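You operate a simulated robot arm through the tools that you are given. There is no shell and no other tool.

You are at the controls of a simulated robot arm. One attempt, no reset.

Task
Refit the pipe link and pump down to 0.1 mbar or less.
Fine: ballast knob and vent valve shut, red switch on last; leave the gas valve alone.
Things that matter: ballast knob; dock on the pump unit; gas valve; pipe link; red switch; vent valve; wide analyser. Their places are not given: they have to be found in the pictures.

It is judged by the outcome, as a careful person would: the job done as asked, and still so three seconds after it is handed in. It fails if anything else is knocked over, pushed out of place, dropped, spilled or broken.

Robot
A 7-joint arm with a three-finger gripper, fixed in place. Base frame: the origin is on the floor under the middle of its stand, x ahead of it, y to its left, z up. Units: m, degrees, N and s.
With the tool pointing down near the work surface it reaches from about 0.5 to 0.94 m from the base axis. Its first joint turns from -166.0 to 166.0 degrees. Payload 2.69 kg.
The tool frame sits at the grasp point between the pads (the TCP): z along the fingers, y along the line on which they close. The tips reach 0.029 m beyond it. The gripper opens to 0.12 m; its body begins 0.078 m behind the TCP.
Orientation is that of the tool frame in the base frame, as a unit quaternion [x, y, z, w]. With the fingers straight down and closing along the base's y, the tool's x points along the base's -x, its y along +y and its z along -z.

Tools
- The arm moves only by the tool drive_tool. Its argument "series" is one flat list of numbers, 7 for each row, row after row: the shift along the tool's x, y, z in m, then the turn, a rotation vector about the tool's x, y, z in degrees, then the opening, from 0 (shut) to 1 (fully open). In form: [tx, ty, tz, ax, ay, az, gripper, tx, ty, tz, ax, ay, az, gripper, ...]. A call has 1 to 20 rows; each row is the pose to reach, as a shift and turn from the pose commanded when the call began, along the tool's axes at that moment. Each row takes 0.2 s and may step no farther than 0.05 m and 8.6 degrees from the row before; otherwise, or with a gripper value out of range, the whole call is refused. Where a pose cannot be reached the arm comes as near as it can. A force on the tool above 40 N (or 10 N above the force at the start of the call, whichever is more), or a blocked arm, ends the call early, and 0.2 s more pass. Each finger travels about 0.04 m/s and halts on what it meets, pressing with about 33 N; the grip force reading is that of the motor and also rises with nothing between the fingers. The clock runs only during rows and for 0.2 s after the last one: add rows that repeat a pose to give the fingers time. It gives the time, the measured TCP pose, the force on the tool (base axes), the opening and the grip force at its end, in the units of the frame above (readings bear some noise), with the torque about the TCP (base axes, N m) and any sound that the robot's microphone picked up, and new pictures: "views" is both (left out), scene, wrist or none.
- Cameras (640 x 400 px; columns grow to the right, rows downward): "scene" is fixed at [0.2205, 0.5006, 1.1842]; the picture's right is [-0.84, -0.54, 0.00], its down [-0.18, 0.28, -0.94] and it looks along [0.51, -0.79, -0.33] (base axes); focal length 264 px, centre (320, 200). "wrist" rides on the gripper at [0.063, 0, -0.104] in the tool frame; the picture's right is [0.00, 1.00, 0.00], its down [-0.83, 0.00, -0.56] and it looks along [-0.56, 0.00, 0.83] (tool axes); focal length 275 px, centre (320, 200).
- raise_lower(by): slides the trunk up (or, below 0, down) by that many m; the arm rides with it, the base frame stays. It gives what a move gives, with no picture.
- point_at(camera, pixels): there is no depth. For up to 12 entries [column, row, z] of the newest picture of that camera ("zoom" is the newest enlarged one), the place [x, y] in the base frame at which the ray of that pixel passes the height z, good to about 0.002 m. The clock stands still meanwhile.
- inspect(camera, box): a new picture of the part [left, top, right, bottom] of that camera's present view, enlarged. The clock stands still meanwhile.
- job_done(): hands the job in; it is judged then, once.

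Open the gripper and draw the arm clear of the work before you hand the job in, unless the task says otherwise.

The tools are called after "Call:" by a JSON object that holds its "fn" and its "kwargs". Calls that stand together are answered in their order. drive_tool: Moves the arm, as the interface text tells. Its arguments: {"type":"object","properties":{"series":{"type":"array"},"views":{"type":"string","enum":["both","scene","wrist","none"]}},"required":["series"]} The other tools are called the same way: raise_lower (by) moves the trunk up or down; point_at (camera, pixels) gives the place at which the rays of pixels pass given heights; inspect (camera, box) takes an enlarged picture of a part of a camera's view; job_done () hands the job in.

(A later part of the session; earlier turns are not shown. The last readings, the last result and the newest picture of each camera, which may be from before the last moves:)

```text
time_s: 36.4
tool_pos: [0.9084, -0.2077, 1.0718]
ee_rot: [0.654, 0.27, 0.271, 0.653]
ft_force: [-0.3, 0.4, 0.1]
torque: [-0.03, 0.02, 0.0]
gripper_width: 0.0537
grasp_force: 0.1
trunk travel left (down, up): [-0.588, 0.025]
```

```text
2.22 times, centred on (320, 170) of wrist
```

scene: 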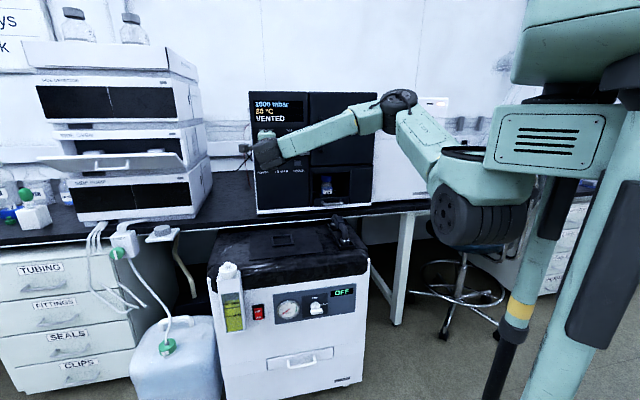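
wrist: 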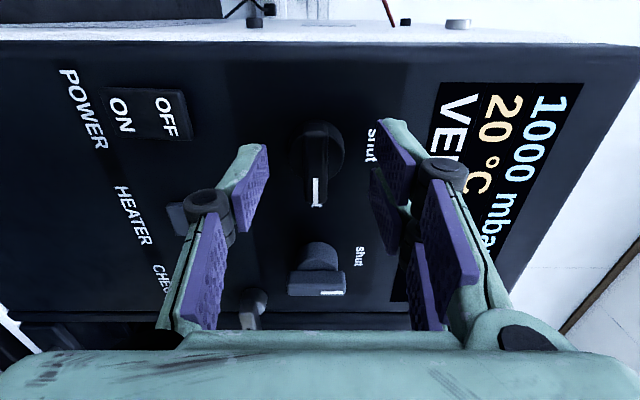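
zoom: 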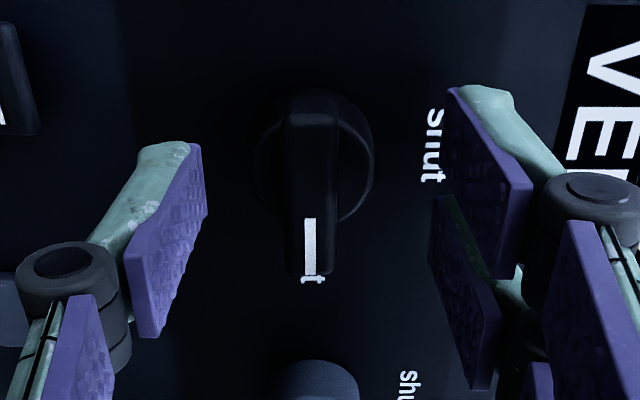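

Tips are ≈9 mm past the bar's front with no force; bar sits ~1.6 mm low of the axis. I shift -1.5 mm in y, +3 mm forward, and close on the bar.

Call:
{"fn": "drive_tool", "kwargs": {"series": [0, -0.0015, 0.003, 0, 0, 0, 0.45, 0, -0.0015, 0.003, 0, 0, 0, 0.35, 0, -0.0015, 0.003, 0, 0, 0, 0.25, 0, -0.0015, 0.003, 0, 0, 0, 0.15, 0, -0.0015, 0.003, 0, 0, 0, 0.05, 0, -0.0015, 0.003, 0, 0, 0, 0.0, 0, -0.0015, 0.003, 0, 0, 0, 0.0, 0, -0.0015, 0.003, 0, 0, 0, 0.0], "views": "both"}}

Call:
{"fn": "inspect", "kwargs": {"camera": "wrist", "box": [220, 80, 420, 260]}}

```text
time_s: 38.2
tool_pos: [0.9099, -0.2087, 1.0698]
ee_rot: [0.653, 0.271, 0.271, 0.653]
ft_force: [-13.0, 10.8, -10.4]
torque: [0.19, 0.19, 0.63]
gripper_width: 0.0119
grasp_force: 39.1
trunk travel left (down, up): [-0.588, 0.025]
```

scene: 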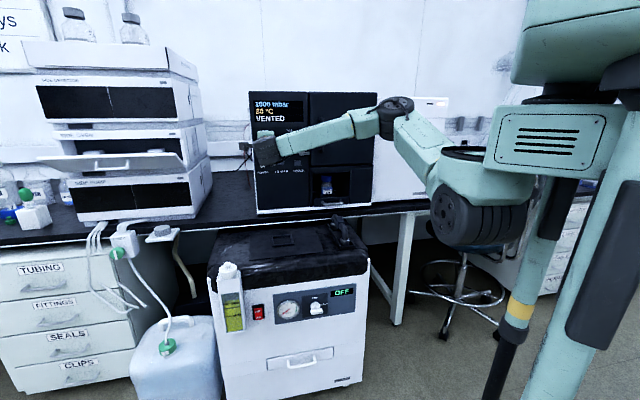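
wrist: 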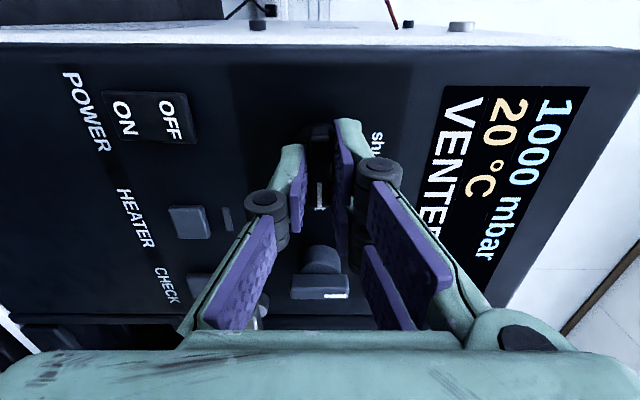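

```text
2.22 times, centred on (320, 170) of wrist
```

zoom: 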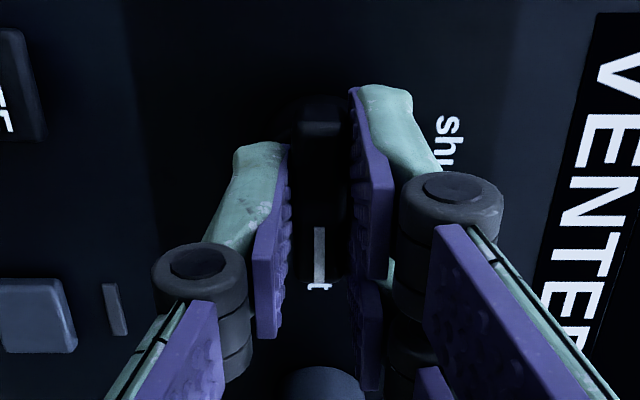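

Gripped at 11.9 mm; the tool feels ≈17 N outward and 10 N down, so I ease back 2 mm and down 1 mm to relieve, holding the grip.

Call:
{"fn": "drive_tool", "kwargs": {"series": [0, -0.0005, -0.001, 0, 0, 0, 0, 0, -0.001, -0.002, 0, 0, 0, 0, 0, -0.001, -0.002, 0, 0, 0, 0], "views": "none"}}

```text
time_s: 39.0
tool_pos: [0.9105, -0.2093, 1.0701]
ee_rot: [0.652, 0.271, 0.271, 0.654]
ft_force: [4.7, 7.3, -5.1]
torque: [0.1, 0.13, 0.83]
gripper_width: 0.0123
grasp_force: 38.5
trunk travel left (down, up): [-0.588, 0.025]
```

Forces have dropped to under 10 N. I now turn the bar counter-clockwise (−tool z) in 8° steps, first 33° as a test.

Call:
{"fn": "drive_tool", "kwargs": {"series": [0, -0.001, 0, 0, 0, -8.2, 0, 0, -0.001, 0, 0, 0, -16.4, 0, 0, -0.001, 0, 0, 0, -24.6, 0, 0, -0.001, 0, 0, 0, -32.8, 0], "views": "both"}}

Call:
{"fn": "inspect", "kwargs": {"camera": "wrist", "box": [220, 80, 420, 260]}}

```text
time_s: 40.0
tool_pos: [0.91, -0.2094, 1.0695]
ee_rot: [0.549, 0.444, 0.075, 0.705]
ft_force: [29.9, -0.2, 11.8]
torque: [-0.11, -0.14, 0.52]
gripper_width: 0.0119
grasp_force: 39.9
trunk travel left (down, up): [-0.588, 0.025]
```

scene: 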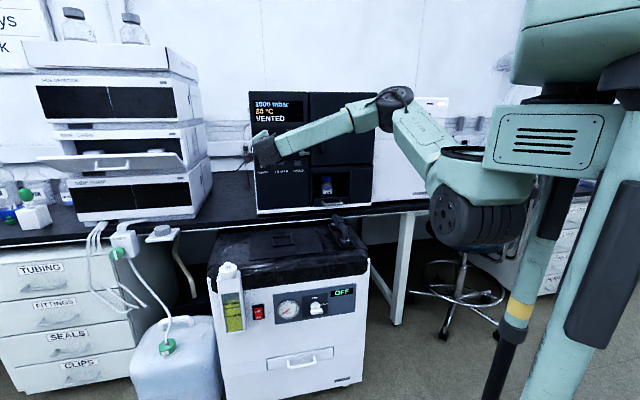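
wrist: 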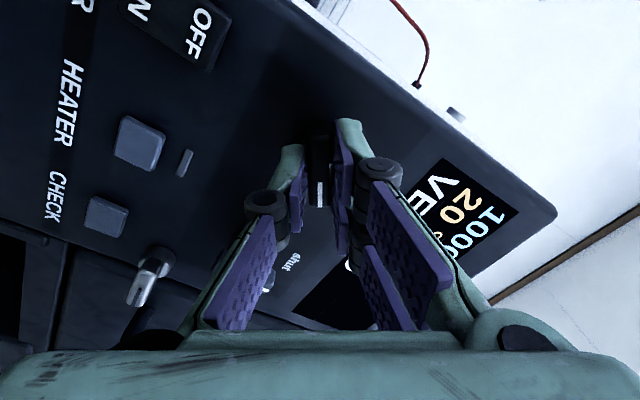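

```text
2.22 times, centred on (320, 170) of wrist
```

zoom: 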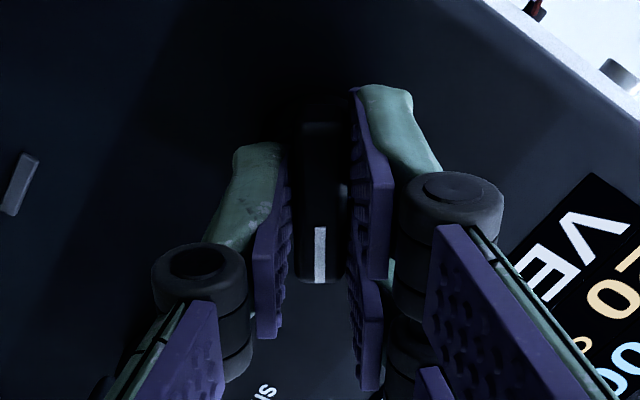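

The bar follows the grip (33° turned). The tool now feels ≈(30,0,12) N, so I shift ~2 mm along that pull to relieve it before turning on.

Call:
{"fn": "drive_tool", "kwargs": {"series": [0.0006, 0.001, 0.001, 0, 0, 0, 0, 0.0011, 0.0019, 0.002, 0, 0, 0, 0, 0.0011, 0.0019, 0.002, 0, 0, 0, 0], "views": "none"}}

```text
time_s: 40.8
tool_pos: [0.9097, -0.2085, 1.0684]
ee_rot: [0.55, 0.444, 0.074, 0.703]
ft_force: [-11.4, 9.4, 0.8]
torque: [-0.36, -0.37, -0.81]
gripper_width: 0.0122
grasp_force: 38.7
trunk travel left (down, up): [-0.588, 0.025]
```

Lateral force is gone, only ≈15 N outward remains; I back off 0.8 mm and turn a further 24.6°.

Call:
{"fn": "drive_tool", "kwargs": {"series": [0, 0, -0.0008, 0, 0, -8.2, 0, 0, 0, -0.0008, 0, 0, -16.4, 0, 0, 0, -0.0008, 0, 0, -24.6, 0, 0, 0, -0.0008, 0, 0, -24.6, 0], "views": "none"}}

```text
time_s: 41.8
tool_pos: [0.9106, -0.2089, 1.0678]
ee_rot: [0.443, 0.552, -0.077, 0.702]
ft_force: [-5.2, 2.1, -4.0]
torque: [-0.47, -0.45, -0.52]
gripper_width: 0.0118
grasp_force: 39.0
trunk travel left (down, up): [-0.588, 0.025]
```

Forces are small at 57° of turn. I continue by 32.6° to complete 90° and look.

Call:
{"fn": "drive_tool", "kwargs": {"series": [0, 0, 0, 0, 0, -8.2, 0, 0, 0, 0, 0, 0, -16.4, 0, 0, 0, 0, 0, 0, -24.6, 0, 0, 0, 0, 0, 0, -32.6, 0, 0, 0, 0, 0, 0, -32.6, 0], "views": "both"}}

Call:
{"fn": "inspect", "kwargs": {"camera": "wrist", "box": [200, 60, 440, 260]}}

Call:
{"fn": "inspect", "kwargs": {"camera": "scene", "box": [240, 90, 330, 150]}}

```text
time_s: 43.0
tool_pos: [0.9094, -0.2091, 1.069]
ee_rot: [0.271, 0.654, -0.272, 0.652]
ft_force: [-36.6, 4.1, -14.7]
torque: [-0.31, -0.35, -0.54]
gripper_width: 0.0119
grasp_force: 38.9
trunk travel left (down, up): [-0.588, 0.025]
```

scene: 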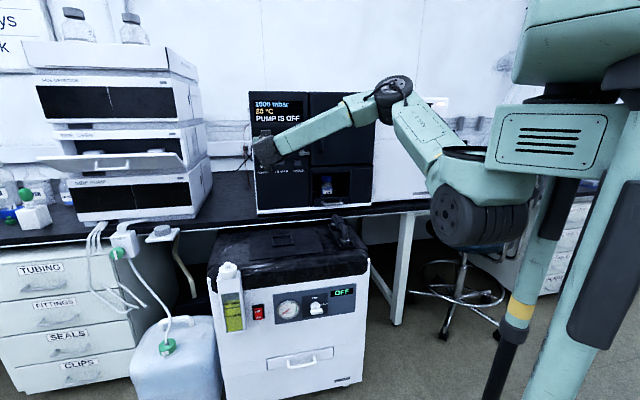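
wrist: 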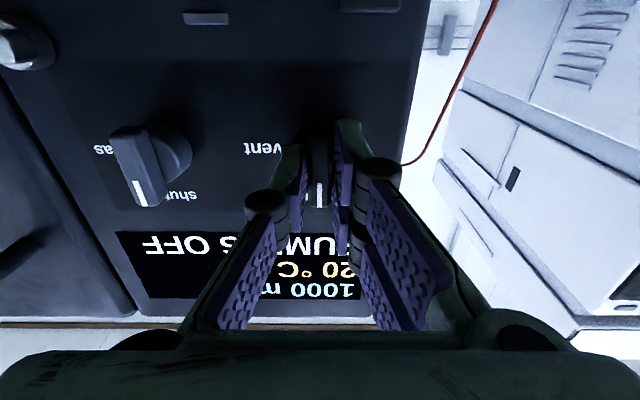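

```text
2.00 times, centred on (320, 160) of wrist
```

zoom: 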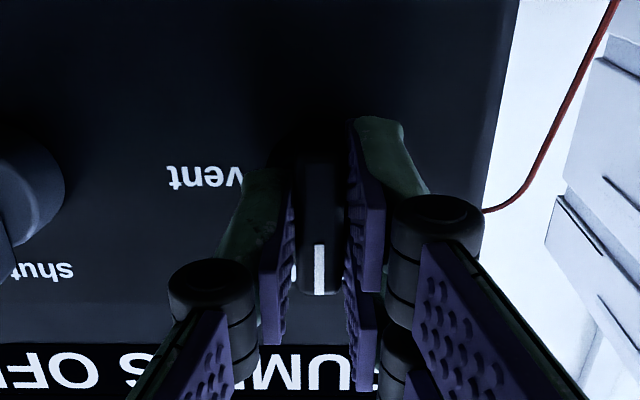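

```text
6.67 times, centred on (285, 120) of scene
```

zoom: 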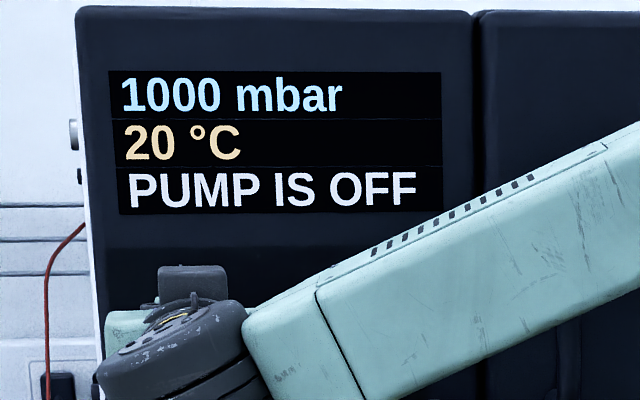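

The display changed to "PUMP IS OFF" and the bar now points up: vent is shut. I ease off, open slightly to 0.3 (keeping clear of the gas knob at (150,165)) and pull straight back.

Call:
{"fn": "drive_tool", "kwargs": {"series": [0, -0.001, -0.0012, 0, 0, 0, 0.1, 0, -0.001, -0.0012, 0, 0, 0, 0.2, 0, -0.001, -0.0012, 0, 0, 0, 0.3, 0, -0.001, -0.0012, 0, 0, 0, 0.3, 0, -0.001, -0.012, 0, 0, 0, 0.3, 0, -0.001, -0.03, 0, 0, 0, 0.3, 0, -0.001, -0.06, 0, 0, 0, 0.3, 0, -0.001, -0.1, 0, 0, 0, 0.3, 0, -0.001, -0.14, 0, 0, 0, 0.3, 0, -0.001, -0.18, 0, 0, 0, 0.3, 0, -0.001, -0.18, 0, 0, 0, 0.3], "views": "both"}}

Call:
{"fn": "inspect", "kwargs": {"camera": "wrist", "box": [180, 30, 400, 200]}}

```text
time_s: 45.4
tool_pos: [0.7817, -0.0846, 1.0679]
ee_rot: [0.272, 0.653, -0.271, 0.652]
ft_force: [0.1, -0.5, 0.9]
torque: [0.04, 0.01, 0.01]
gripper_width: 0.036
grasp_force: 0.1
trunk travel left (down, up): [-0.588, 0.025]
```

scene: 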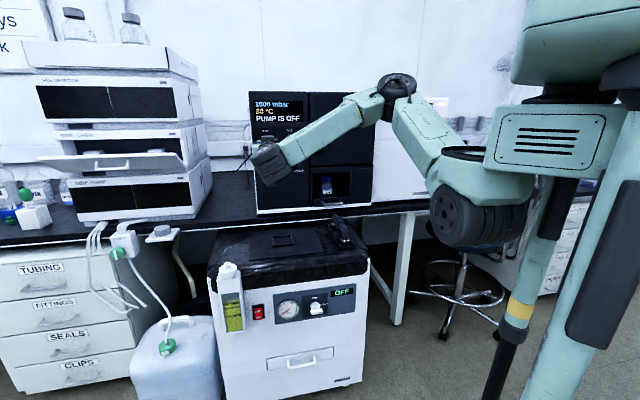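
wrist: 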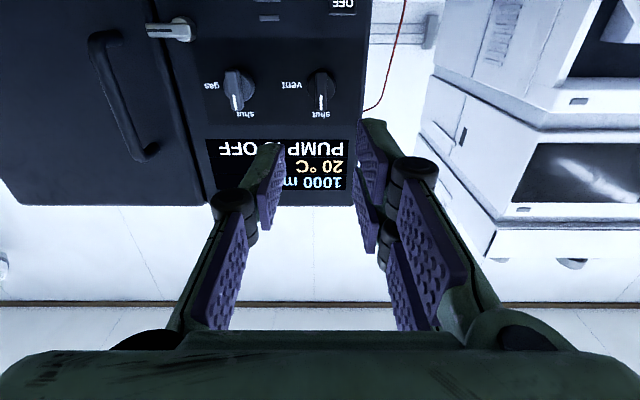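

```text
2.35 times, centred on (290, 115) of wrist
```

zoom: 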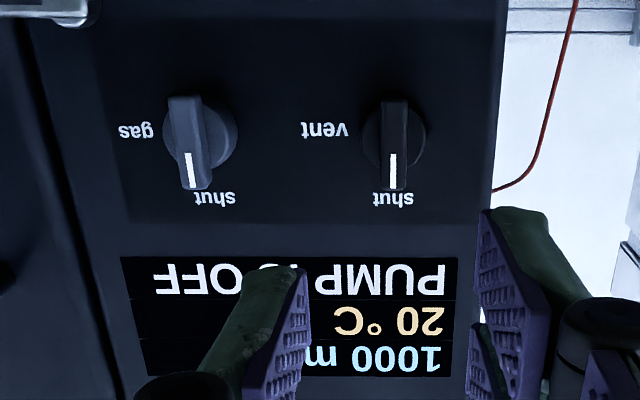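

Both vent and gas bars point to "shut". Now for the ballast knob low on the pump front I retract the horizontal hand well outward (tool −z ≈0.23 m, a bit right) before lowering the trunk.

Call:
{"fn": "drive_tool", "kwargs": {"series": [0, -0.015, -0.04, 0, 0, 0, 0.3, 0, -0.03, -0.08, 0, 0, 0, 0.3, 0, -0.045, -0.12, 0, 0, 0, 0.3, 0, -0.06, -0.16, 0, 0, 0, 0.3, 0, -0.075, -0.2, 0, 0, 0, 0.3, 0, -0.09, -0.23, 0, 0, 0, 0.3, 0, -0.09, -0.23, 0, 0, 0, 0.3], "views": "both"}}

```text
time_s: 47.0
tool_pos: [0.6618, -0.1159, 1.0946]
ee_rot: [0.27, 0.654, -0.269, 0.653]
ft_force: [0.8, 0.0, -0.2]
torque: [-0.02, -0.01, -0.01]
gripper_width: 0.0359
grasp_force: 0.0
out of reach, approached as far as the arm can: row 2, 3, 4, 5, 6, 7
trunk travel left (down, up): [-0.588, 0.025]
```

scene: 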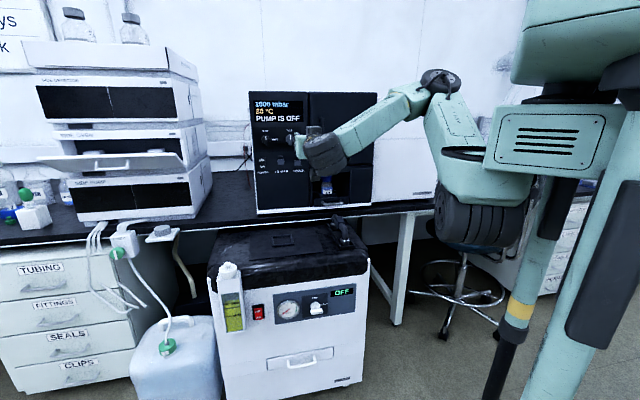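
wrist: 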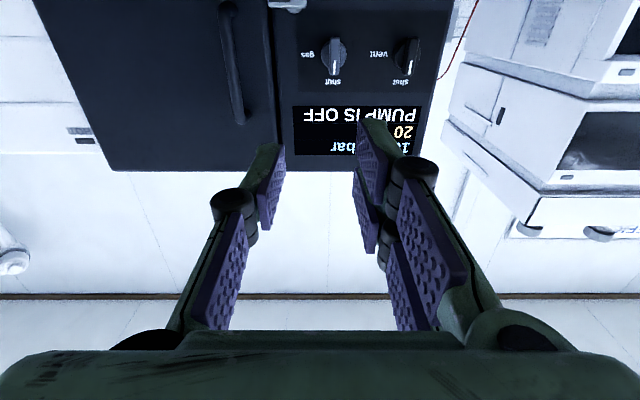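

The arm cannot fold back that far at this height (stopped at u≈0.55, z≈1.095). Lower down relative to the shoulder it should fit, so I test by moving down 50 mm (tool +x) and reading where it ends.

Call:
{"fn": "drive_tool", "kwargs": {"series": [0.025, 0, 0, 0, 0, 0, 0.3, 0.05, 0, 0, 0, 0, 0, 0.3, 0.05, 0, 0, 0, 0, 0, 0.3], "views": "none"}}

```text
time_s: 47.8
tool_pos: [0.6686, -0.1254, 1.0442]
ee_rot: [0.27, 0.654, -0.269, 0.653]
ft_force: [0.2, -0.1, 0.1]
torque: [-0.01, 0.02, 0.02]
gripper_width: 0.0361
grasp_force: 0.1
out of reach, approached as far as the arm can: row 1, 2, 3
trunk travel left (down, up): [-0.588, 0.025]
```

It went down but is still at its fold limit. I tilt back toward tool-down while retreating to u≈0.42, z≈0.85, from where I can descend in front of the pump and re-tilt lower.

Call:
{"fn": "drive_tool", "kwargs": {"series": [0.0176, 0, -0.0127, 0, 8.2, 0, 0.3, 0.0353, 0, -0.0255, 0, 16.4, 0, 0.3, 0.0529, 0, -0.0382, 0, 24.5, 0, 0.3, 0.0705, 0, -0.0509, 0, 32.7, 0, 0.3, 0.0882, 0, -0.0636, 0, 40.9, 0, 0.3, 0.1058, 0, -0.0764, 0, 49.1, 0, 0.3, 0.1235, 0, -0.0891, 0, 57.3, 0, 0.3, 0.1411, 0, -0.1018, 0, 65.5, 0, 0.3, 0.1587, 0, -0.1145, 0, 73.6, 0, 0.3, 0.1764, 0, -0.1273, 0, 81.8, 0, 0.3, 0.194, 0, -0.14, 0, 90, 0, 0.3, 0.194, 0, -0.14, 0, 90, 0, 0.3], "views": "both"}}

```text
time_s: 50.4
tool_pos: [0.571, -0.0251, 0.8451]
ee_rot: [0.383, 0.924, 0.001, -0.001]
ft_force: [-0.4, 0.2, -0.2]
torque: [-0.01, 0.0, -0.02]
gripper_width: 0.0358
grasp_force: 0.0
trunk travel left (down, up): [-0.588, 0.025]
```

scene: 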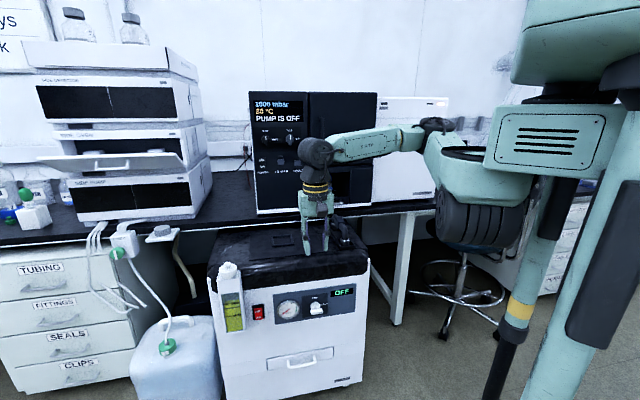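
wrist: 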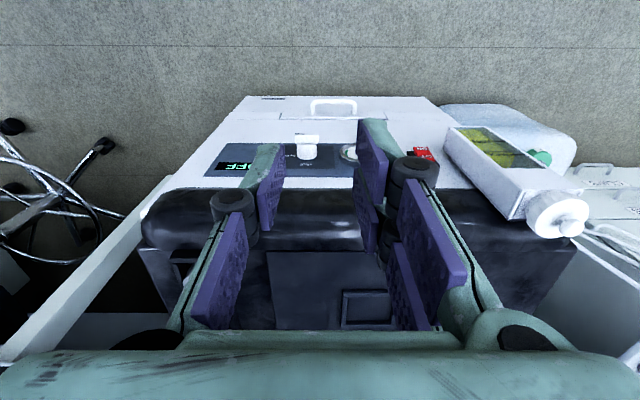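

Tool-down pose reached at u≈0.42, z≈0.845; the ballast knob is visible at wrist (307,150). I enlarge it for measurement.

Call:
{"fn": "inspect", "kwargs": {"camera": "wrist", "box": [200, 115, 360, 190]}}

Call:
{"fn": "inspect", "kwargs": {"camera": "scene", "box": [295, 285, 345, 325]}}

Call:
{"fn": "inspect", "kwargs": {"camera": "scene", "box": [240, 295, 290, 330]}}

```text
4.00 times, centred on (280, 152) of wrist
```

zoom: 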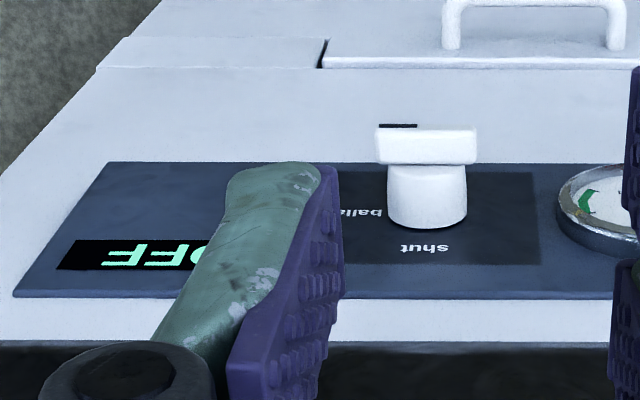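

```text
10.00 times, centred on (320, 305) of scene
```

zoom: 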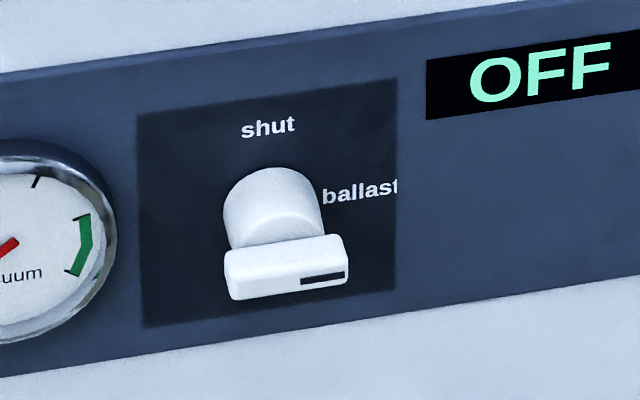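

```text
11.43 times, centred on (265, 312) of scene
```

zoom: 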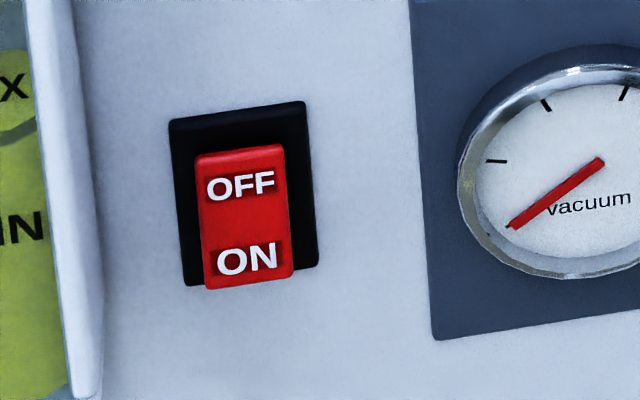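

I convert bar/cylinder/panel points from the wrist view, and the bar front plus red switch points from the scene view.

Call:
{"fn": "point_at", "kwargs": {"camera": "wrist", "pixels": [[306.3, 135.3, 0.521], [306.3, 143.3, 0.521], [306.8, 159, 0.53], [293.5, 139.5, 0.521], [319.3, 139.5, 0.521], [306.3, 135.3, 0.51], [306.3, 135.3, 0.53], [273, 143, 0.52], [335, 143, 0.52]]}}

Call:
{"fn": "point_at", "kwargs": {"camera": "scene", "pixels": [[316.7, 312.8, 0.51], [316.7, 312.8, 0.52], [316.7, 312.8, 0.53], [258.6, 316, 0.5], [258.6, 316, 0.51], [258.6, 316, 0.52], [258.0, 308.5, 0.53], [258.0, 308.5, 0.54]]}}

```text
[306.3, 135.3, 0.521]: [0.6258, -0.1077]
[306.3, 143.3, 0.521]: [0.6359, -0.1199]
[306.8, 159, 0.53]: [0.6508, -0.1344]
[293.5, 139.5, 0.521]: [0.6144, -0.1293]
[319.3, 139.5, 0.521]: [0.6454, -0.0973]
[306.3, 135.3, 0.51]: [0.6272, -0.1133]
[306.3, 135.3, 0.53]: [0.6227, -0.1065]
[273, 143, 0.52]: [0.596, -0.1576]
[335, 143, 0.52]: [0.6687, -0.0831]
```

```text
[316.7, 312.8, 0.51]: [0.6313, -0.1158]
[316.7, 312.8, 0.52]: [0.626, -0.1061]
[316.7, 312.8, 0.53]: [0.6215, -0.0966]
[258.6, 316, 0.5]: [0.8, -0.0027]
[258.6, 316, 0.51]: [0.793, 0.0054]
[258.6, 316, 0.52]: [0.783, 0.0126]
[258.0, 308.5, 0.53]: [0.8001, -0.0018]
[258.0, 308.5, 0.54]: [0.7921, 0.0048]
```

Ballast bar: front u≈0.516, v≈0.367, z≈0.5215, panel u≈0.553; red switch ON half ≈ u 0.545, v 0.563, z 0.515. I descend tool-down in front of the pump to u≈0.38, z≈0.62.

Call:
{"fn": "drive_tool", "kwargs": {"series": [0.008, -0.004, 0.035, 0, 0, 0, 0.3, 0.016, -0.008, 0.07, 0, 0, 0, 0.3, 0.024, -0.012, 0.105, 0, 0, 0, 0.3, 0.032, -0.015, 0.14, 0, 0, 0, 0.3, 0.038, -0.018, 0.18, 0, 0, 0, 0.3, 0.0415, -0.019, 0.225, 0, 0, 0, 0.3, 0.0415, -0.019, 0.225, 0, 0, 0, 0.3], "views": "scene"}}

```text
time_s: 52.0
tool_pos: [0.5283, -0.0047, 0.6237]
ee_rot: [0.383, 0.924, -0.001, 0.0]
ft_force: [-0.1, 0.0, 0.3]
torque: [-0.02, 0.02, -0.03]
gripper_width: 0.0361
grasp_force: 0.0
trunk travel left (down, up): [-0.588, 0.025]
```

scene: 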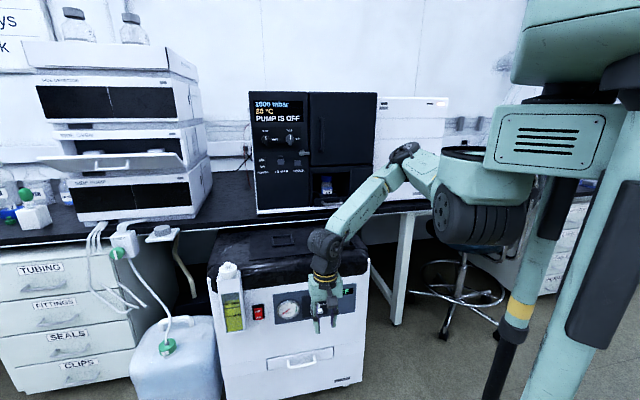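

Now I tilt the hand up to horizontal (−90° about tool y) while going to z≈0.522 and u≈0.45, staying ~37 mm short of the knob.

Call:
{"fn": "drive_tool", "kwargs": {"series": [-0.004, 0, 0.009, 0, -8.2, 0, 0.3, -0.008, 0, 0.018, 0, -16.4, 0, 0.3, -0.013, 0, 0.028, 0, -24.6, 0, 0.3, -0.019, 0, 0.037, 0, -32.8, 0, 0.3, -0.025, 0, 0.046, 0, -41, 0, 0.3, -0.032, 0, 0.056, 0, -49.2, 0, 0.3, -0.04, 0, 0.065, 0, -57.4, 0, 0.3, -0.048, 0, 0.074, 0, -65.6, 0, 0.3, -0.056, 0, 0.084, 0, -73.8, 0, 0.3, -0.063, 0, 0.093, 0, -82, 0, 0.3, -0.07, 0, 0.102, 0, -90, 0, 0.3, -0.07, 0, 0.102, 0, -90, 0, 0.3], "views": "both"}}

```text
time_s: 54.6
tool_pos: [0.6775, -0.0108, 0.4669]
ee_rot: [0.272, 0.652, -0.273, 0.653]
ft_force: [0.1, 0.2, 0.2]
torque: [0.01, 0.0, 0.0]
gripper_width: 0.0359
grasp_force: 0.1
out of reach, approached as far as the arm can: row 8, 9, 10, 11, 12
trunk travel left (down, up): [-0.588, 0.025]
```

scene: 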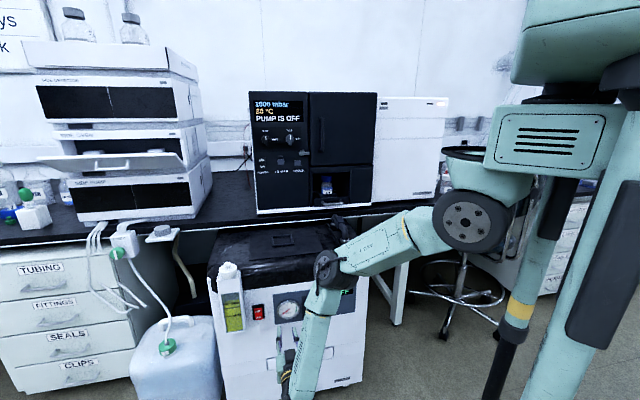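
wrist: 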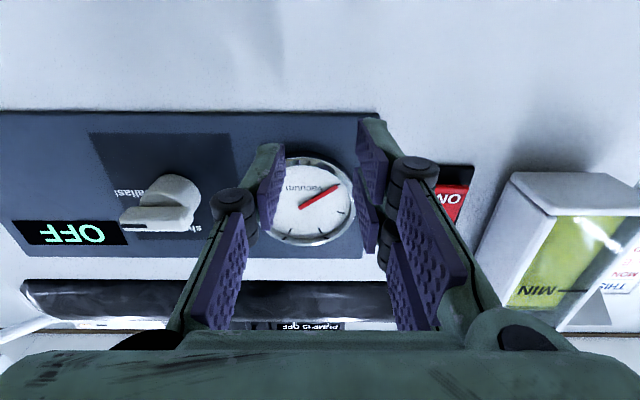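

The arm ran out of fold (now u≈0.487, v≈0.47, z≈0.467, no contact). The wrist needs the shoulder lower, so I first go back to tool-down, up and outward (u≈0.40, z≈0.78), before lowering the trunk.

Call:
{"fn": "drive_tool", "kwargs": {"series": [-0.01, 0, -0.02, 0, 8.2, 0, 0.3, -0.03, -0.004, -0.036, 0, 16.4, 0, 0.3, -0.06, -0.01, -0.048, 0, 24.5, 0, 0.3, -0.09, -0.02, -0.058, 0, 32.7, 0, 0.3, -0.12, -0.03, -0.066, 0, 40.9, 0, 0.3, -0.15, -0.04, -0.072, 0, 49.1, 0, 0.3, -0.185, -0.05, -0.077, 0, 57.3, 0, 0.3, -0.22, -0.06, -0.081, 0, 65.5, 0, 0.3, -0.255, -0.068, -0.084, 0, 73.6, 0, 0.3, -0.285, -0.075, -0.086, 0, 81.8, 0, 0.3, -0.313, -0.08, -0.087, 0, 90, 0, 0.3, -0.313, -0.08, -0.087, 0, 90, 0, 0.3], "views": "scene"}}

```text
time_s: 57.2
tool_pos: [0.5642, -0.0087, 0.7792]
ee_rot: [0.383, 0.924, 0.001, -0.002]
ft_force: [0.5, -0.4, 0.0]
torque: [0.01, 0.04, 0.01]
gripper_width: 0.0359
grasp_force: 0.1
trunk travel left (down, up): [-0.588, 0.025]
```

scene: 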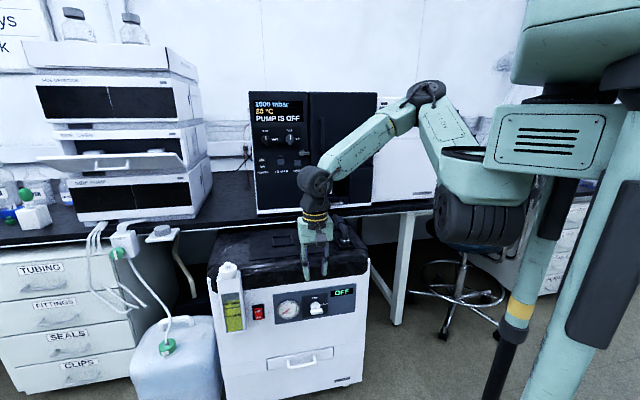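

Elbow is back up and the hand is in front of the pump at u≈0.405, z≈0.78. I lower the trunk by 0.20 m.

Call:
{"fn": "raise_lower", "kwargs": {"by": -0.2}}

```text
time_s: 59.4
tool_pos: [0.5635, -0.0091, 0.5793]
ee_rot: [0.383, 0.924, 0.0, 0.0]
ft_force: [0.0, -0.4, 0.4]
torque: [-0.05, -0.02, 0.05]
gripper_width: 0.0361
grasp_force: 0.1
trunk travel left (down, up): [-0.388, 0.225]
```

Now I tilt to horizontal again toward u≈0.45, v≈0.367, z≈0.522.

Call:
{"fn": "drive_tool", "kwargs": {"series": [-0.003, -0.002, 0.005, 0, -8.2, 0, 0.3, -0.006, -0.004, 0.01, 0, -16.4, 0, 0.3, -0.01, -0.007, 0.016, 0, -24.6, 0, 0.3, -0.014, -0.009, 0.021, 0, -32.8, 0, 0.3, -0.018, -0.011, 0.026, 0, -41, 0, 0.3, -0.022, -0.014, 0.032, 0, -49.2, 0, 0.3, -0.027, -0.016, 0.037, 0, -57.4, 0, 0.3, -0.032, -0.018, 0.042, 0, -65.6, 0, 0.3, -0.036, -0.02, 0.047, 0, -73.8, 0, 0.3, -0.041, -0.023, 0.053, 0, -82, 0, 0.3, -0.045, -0.025, 0.058, 0, -90, 0, 0.3, -0.045, -0.025, 0.058, 0, -90, 0, 0.3], "views": "both"}}

```text
time_s: 62.0
tool_pos: [0.6217, -0.0273, 0.5754]
ee_rot: [0.299, 0.711, -0.248, 0.587]
ft_force: [0.0, 0.0, 0.2]
torque: [0.0, 0.0, 0.03]
gripper_width: 0.0361
grasp_force: 0.2
out of reach, approached as far as the arm can: row 4, 5, 6, 7, 9, 10, 11, 12
trunk travel left (down, up): [-0.388, 0.225]
```

scene: 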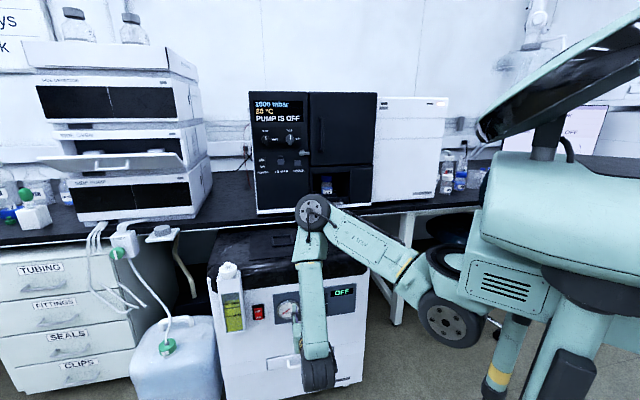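
wrist: 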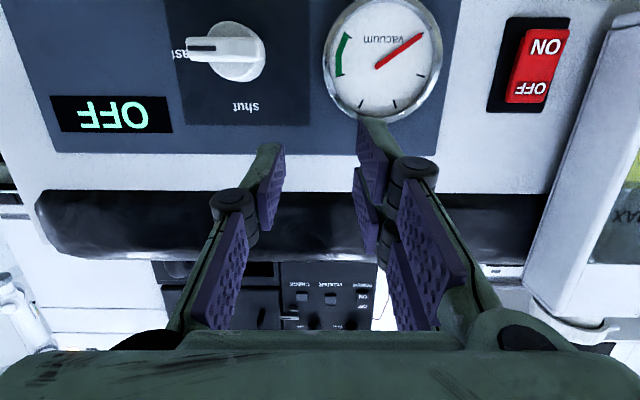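

Horizontal reach at this knob is not available (arm stopped at tilt 79°, u≈0.459, v≈0.42, z≈0.575), so I will instead push the bar's left end down with the closed fingers from above-left and sweep it upright. I tilt the hand back to 20° from vertical, rise to z≈0.63, and close the fingers.

Call:
{"fn": "drive_tool", "kwargs": {"series": [-0.012, 0, -0.006, 0, 7.4, 0, 0.3, -0.022, 0, -0.011, 0, 14.8, 0, 0.3, -0.03, 0, -0.014, 0, 22.2, 0, 0.3, -0.037, 0, -0.016, 0, 29.6, 0, 0.2, -0.043, 0, -0.018, 0, 37, 0, 0.1, -0.048, 0, -0.019, 0, 44.4, 0, 0, -0.051, 0, -0.0193, 0, 51.8, 0, 0, -0.0523, 0, -0.0193, 0, 59, 0, 0, -0.0523, 0, -0.0193, 0, 59, 0, 0], "views": "both"}}

```text
time_s: 64.0
tool_pos: [0.6116, -0.0253, 0.6307]
ee_rot: [0.382, 0.908, -0.069, 0.16]
ft_force: [-0.3, 0.3, -0.1]
torque: [0.03, 0.01, 0.01]
gripper_width: 0.0
grasp_force: 28.7
trunk travel left (down, up): [-0.388, 0.225]
```

scene: 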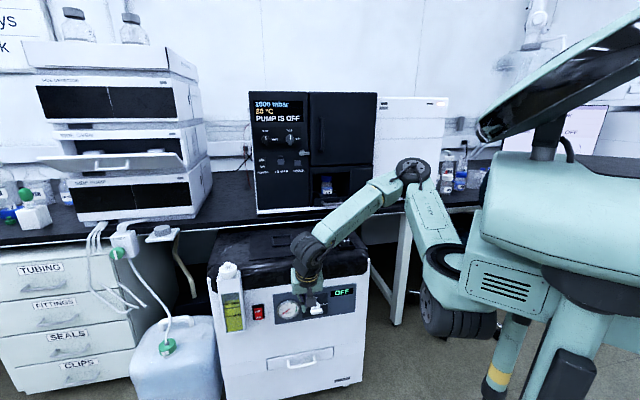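
wrist: 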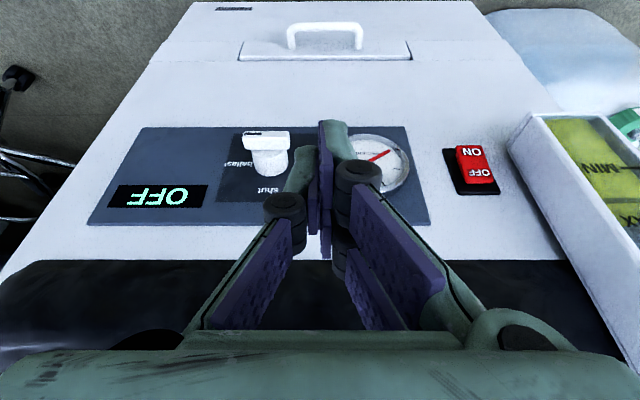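

Now both the closed fingertips (tip near (303,150) for the single finger) and the knob (bar ≈(265,140)) are in view. I enlarge to measure knob against tips.

Call:
{"fn": "inspect", "kwargs": {"camera": "wrist", "box": [220, 100, 420, 225]}}

Call:
{"fn": "inspect", "kwargs": {"camera": "scene", "box": [280, 260, 350, 330]}}

```text
3.20 times, centred on (320, 162) of wrist
```

zoom: 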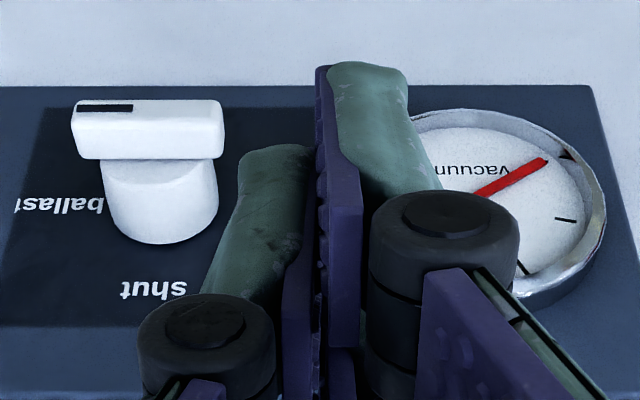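

```text
5.71 times, centred on (315, 295) of scene
```

zoom: 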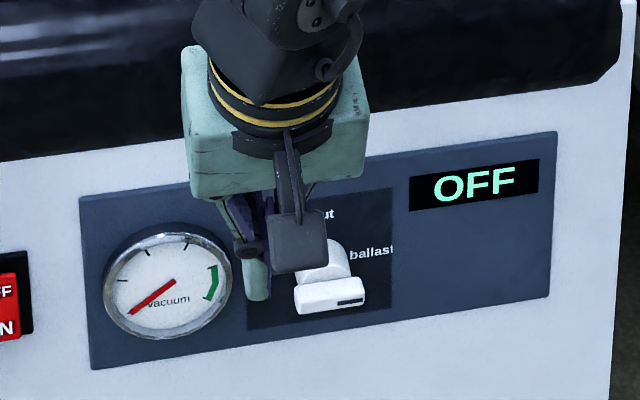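

Knob: v≈0.3685, bar front u≈0.513, bar top z≈0.5275. I position the closed fingertips just above the bar's +v end: TCP u≈0.503, v≈0.394, z≈0.572 (tips z≈0.545).

Call:
{"fn": "drive_tool", "kwargs": {"series": [0, -0.0206, 0, 0, 0, 0, 0, -0.01, -0.0206, 0.025, 0, 0, 0, 0, -0.02, -0.0206, 0.05, 0, 0, 0, 0, -0.0293, -0.0206, 0.0732, 0, 0, 0, 0, -0.0293, -0.0206, 0.0732, 0, 0, 0, 0], "views": "both"}}

Call:
{"fn": "inspect", "kwargs": {"camera": "wrist", "box": [220, 100, 420, 225]}}

Call:
{"fn": "inspect", "kwargs": {"camera": "scene", "box": [280, 260, 350, 330]}}

```text
time_s: 65.2
tool_pos: [0.6335, -0.078, 0.5735]
ee_rot: [0.381, 0.908, -0.068, 0.16]
ft_force: [0.3, -0.1, -0.3]
torque: [0.0, 0.0, 0.0]
gripper_width: 0.0
grasp_force: 28.3
trunk travel left (down, up): [-0.388, 0.225]
```

scene: 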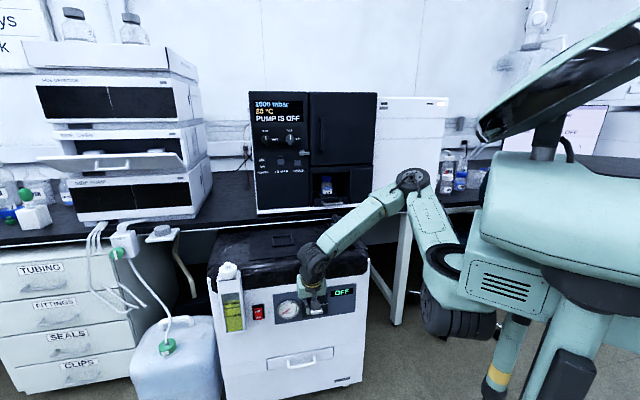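
wrist: 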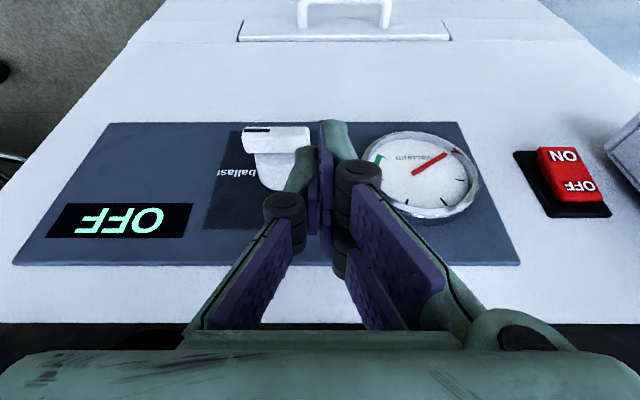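

```text
3.20 times, centred on (320, 162) of wrist
```

zoom: 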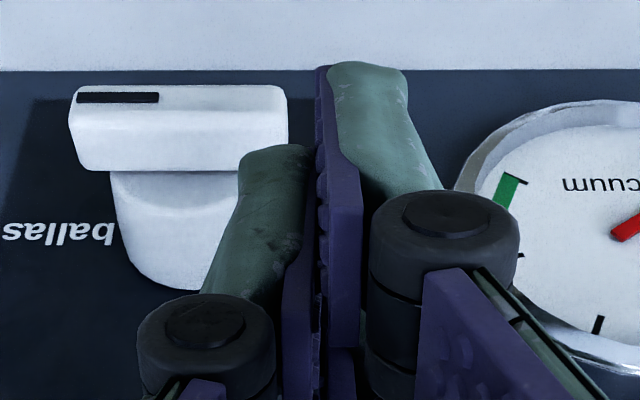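

```text
5.71 times, centred on (315, 295) of scene
```

zoom: 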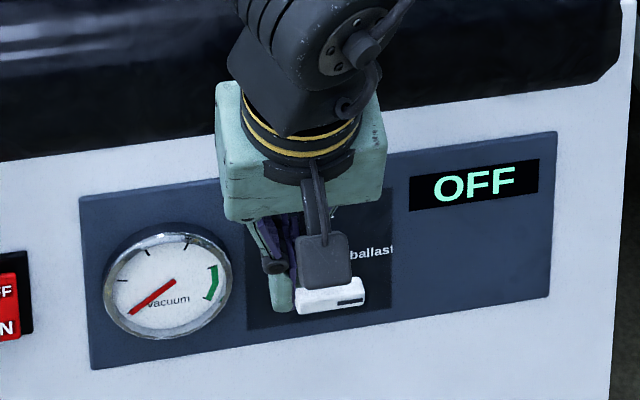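

Tips are above the bar's +v end with no contact. I push straight down 37 mm in small steps (tool x/z combined) to swing that end down.

Call:
{"fn": "drive_tool", "kwargs": {"series": [0.0027, 0, 0.0075, 0, 0, 0, 0, 0.0051, 0, 0.0141, 0, 0, 0, 0, 0.0072, 0, 0.0197, 0, 0, 0, 0, 0.0092, 0, 0.0254, 0, 0, 0, 0, 0.0109, 0, 0.0301, 0, 0, 0, 0, 0.01265, 0, 0.0348, 0, 0, 0, 0, 0.01265, 0, 0.0348, 0, 0, 0, 0], "views": "both"}}

Call:
{"fn": "inspect", "kwargs": {"camera": "wrist", "box": [220, 100, 420, 225]}}

Call:
{"fn": "inspect", "kwargs": {"camera": "scene", "box": [280, 260, 350, 330]}}

```text
time_s: 66.8
tool_pos: [0.6325, -0.0773, 0.5358]
ee_rot: [0.381, 0.908, -0.069, 0.161]
ft_force: [0.7, 0.3, 0.6]
torque: [0.03, -0.04, -0.01]
gripper_width: 0.0
grasp_force: 28.8
trunk travel left (down, up): [-0.388, 0.225]
```

scene: 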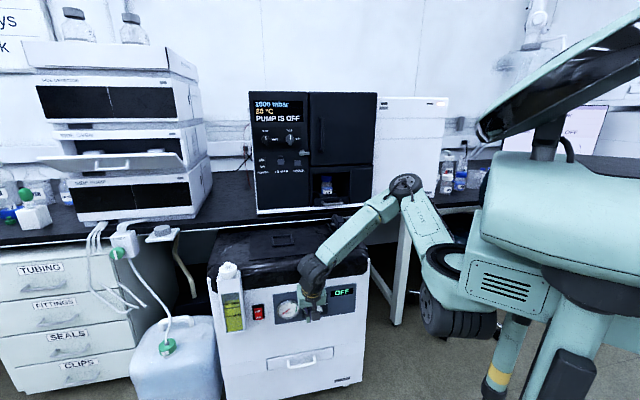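
wrist: 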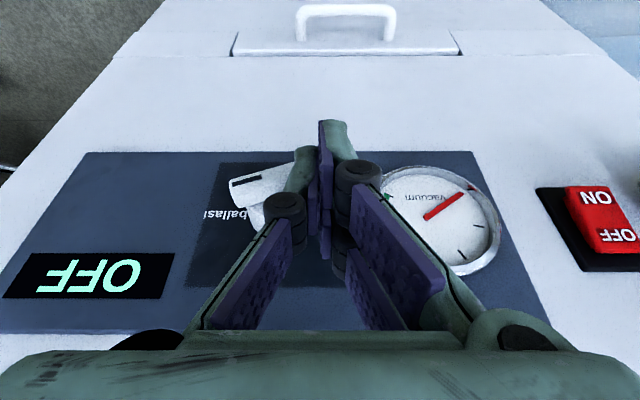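

```text
3.20 times, centred on (320, 162) of wrist
```

zoom: 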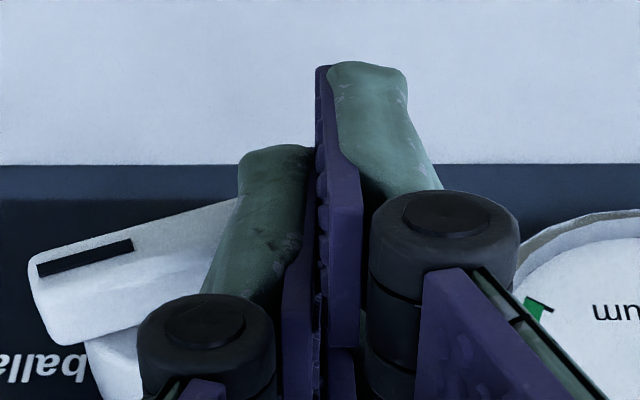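

```text
5.71 times, centred on (315, 295) of scene
```

zoom: 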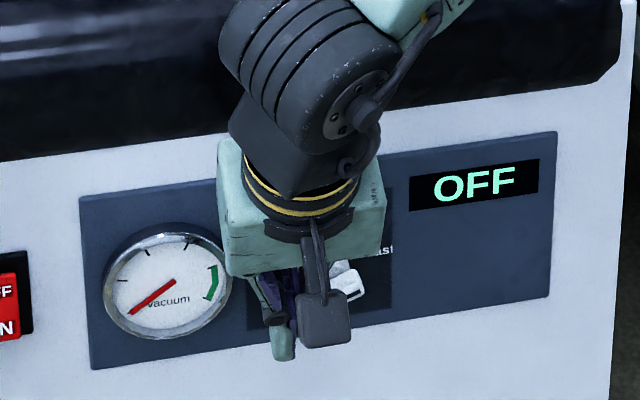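

The bar is following (≈20-25° so far) with almost no force. I push down a further 18 mm.

Call:
{"fn": "drive_tool", "kwargs": {"series": [0.0015, 0, 0.0042, 0, 0, 0, 0, 0.0031, 0, 0.0085, 0, 0, 0, 0, 0.0046, 0, 0.0127, 0, 0, 0, 0, 0.0062, 0, 0.0169, 0, 0, 0, 0, 0.0062, 0, 0.0169, 0, 0, 0, 0], "views": "both"}}

Call:
{"fn": "inspect", "kwargs": {"camera": "wrist", "box": [180, 100, 420, 250]}}

Call:
{"fn": "inspect", "kwargs": {"camera": "scene", "box": [280, 260, 350, 330]}}

```text
time_s: 68.0
tool_pos: [0.633, -0.0782, 0.5174]
ee_rot: [0.381, 0.908, -0.068, 0.16]
ft_force: [-0.3, -0.2, -0.1]
torque: [-0.01, -0.01, 0.01]
gripper_width: 0.0001
grasp_force: 28.3
trunk travel left (down, up): [-0.388, 0.225]
```

scene: 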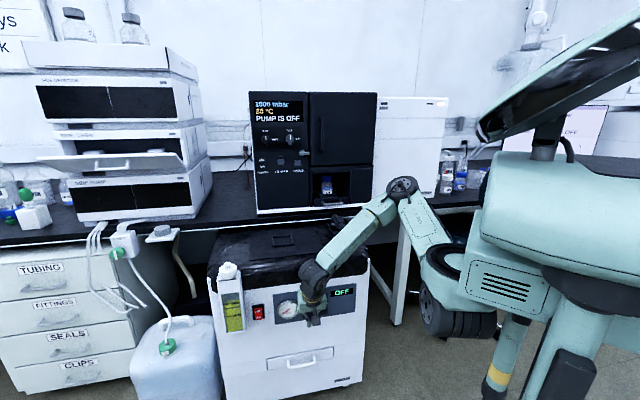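
wrist: 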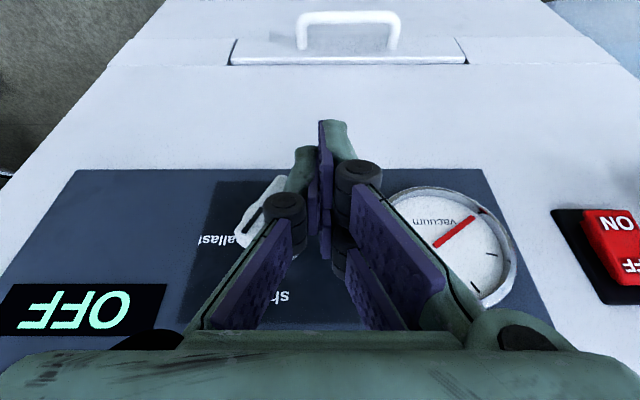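

```text
2.67 times, centred on (300, 175) of wrist
```

zoom: 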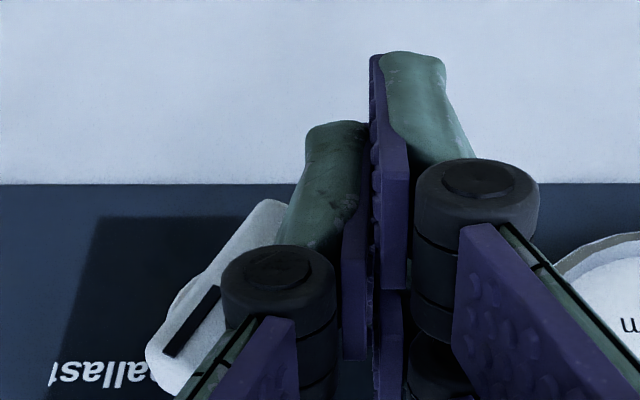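

```text
5.71 times, centred on (315, 295) of scene
```

zoom: 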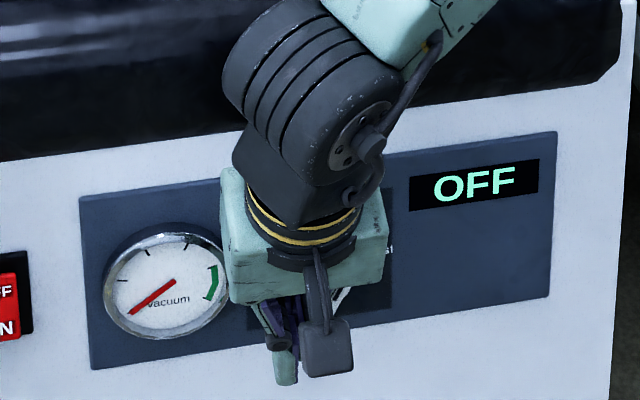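

The bar stands at roughly 55-60°. I tilt the hand 15° more (keeping the tips in place, so the knuckle stays clear in front of the bar) and sweep 4 mm toward -v against its lower half.

Call:
{"fn": "drive_tool", "kwargs": {"series": [0.0037, 0, 0.0005, 0, -7.5, 0, 0, 0.0075, 0, 0.001, 0, -15, 0, 0, 0.0075, -0.002, 0.001, 0, -15, 0, 0, 0.0075, -0.004, 0.001, 0, -15, 0, 0, 0.0075, -0.004, 0.001, 0, -15, 0, 0], "views": "both"}}

Call:
{"fn": "inspect", "kwargs": {"camera": "wrist", "box": [180, 100, 420, 250]}}

```text
time_s: 69.2
tool_pos: [0.6243, -0.0764, 0.5147]
ee_rot: [0.369, 0.879, -0.117, 0.278]
ft_force: [-0.3, -0.5, -0.1]
torque: [0.01, -0.05, -0.03]
gripper_width: 0.0
grasp_force: 29.1
trunk travel left (down, up): [-0.388, 0.225]
```

scene: 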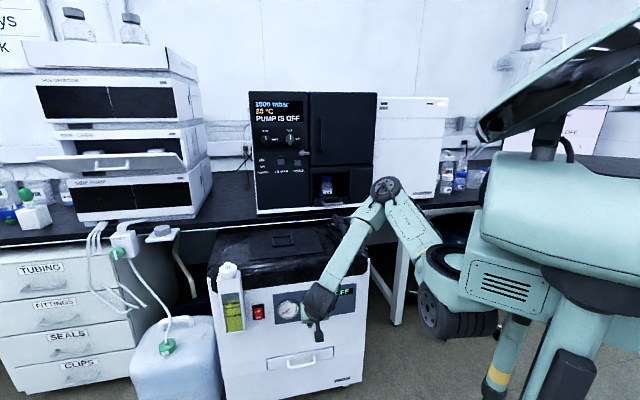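
wrist: 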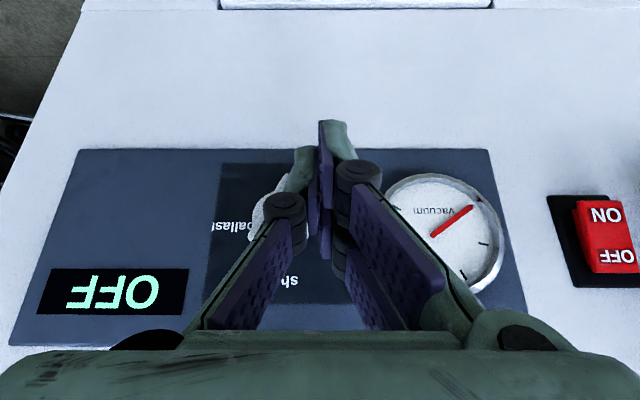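

```text
2.67 times, centred on (300, 175) of wrist
```

zoom: 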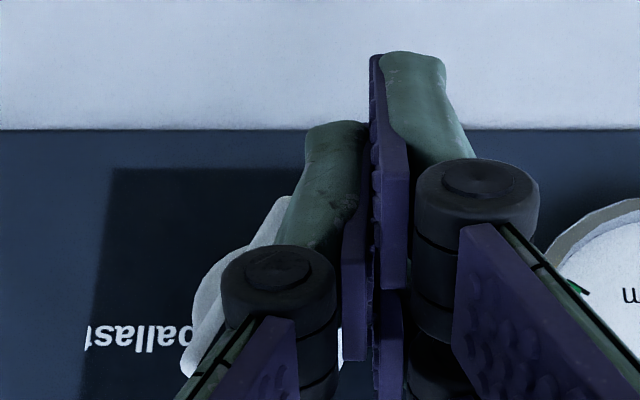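

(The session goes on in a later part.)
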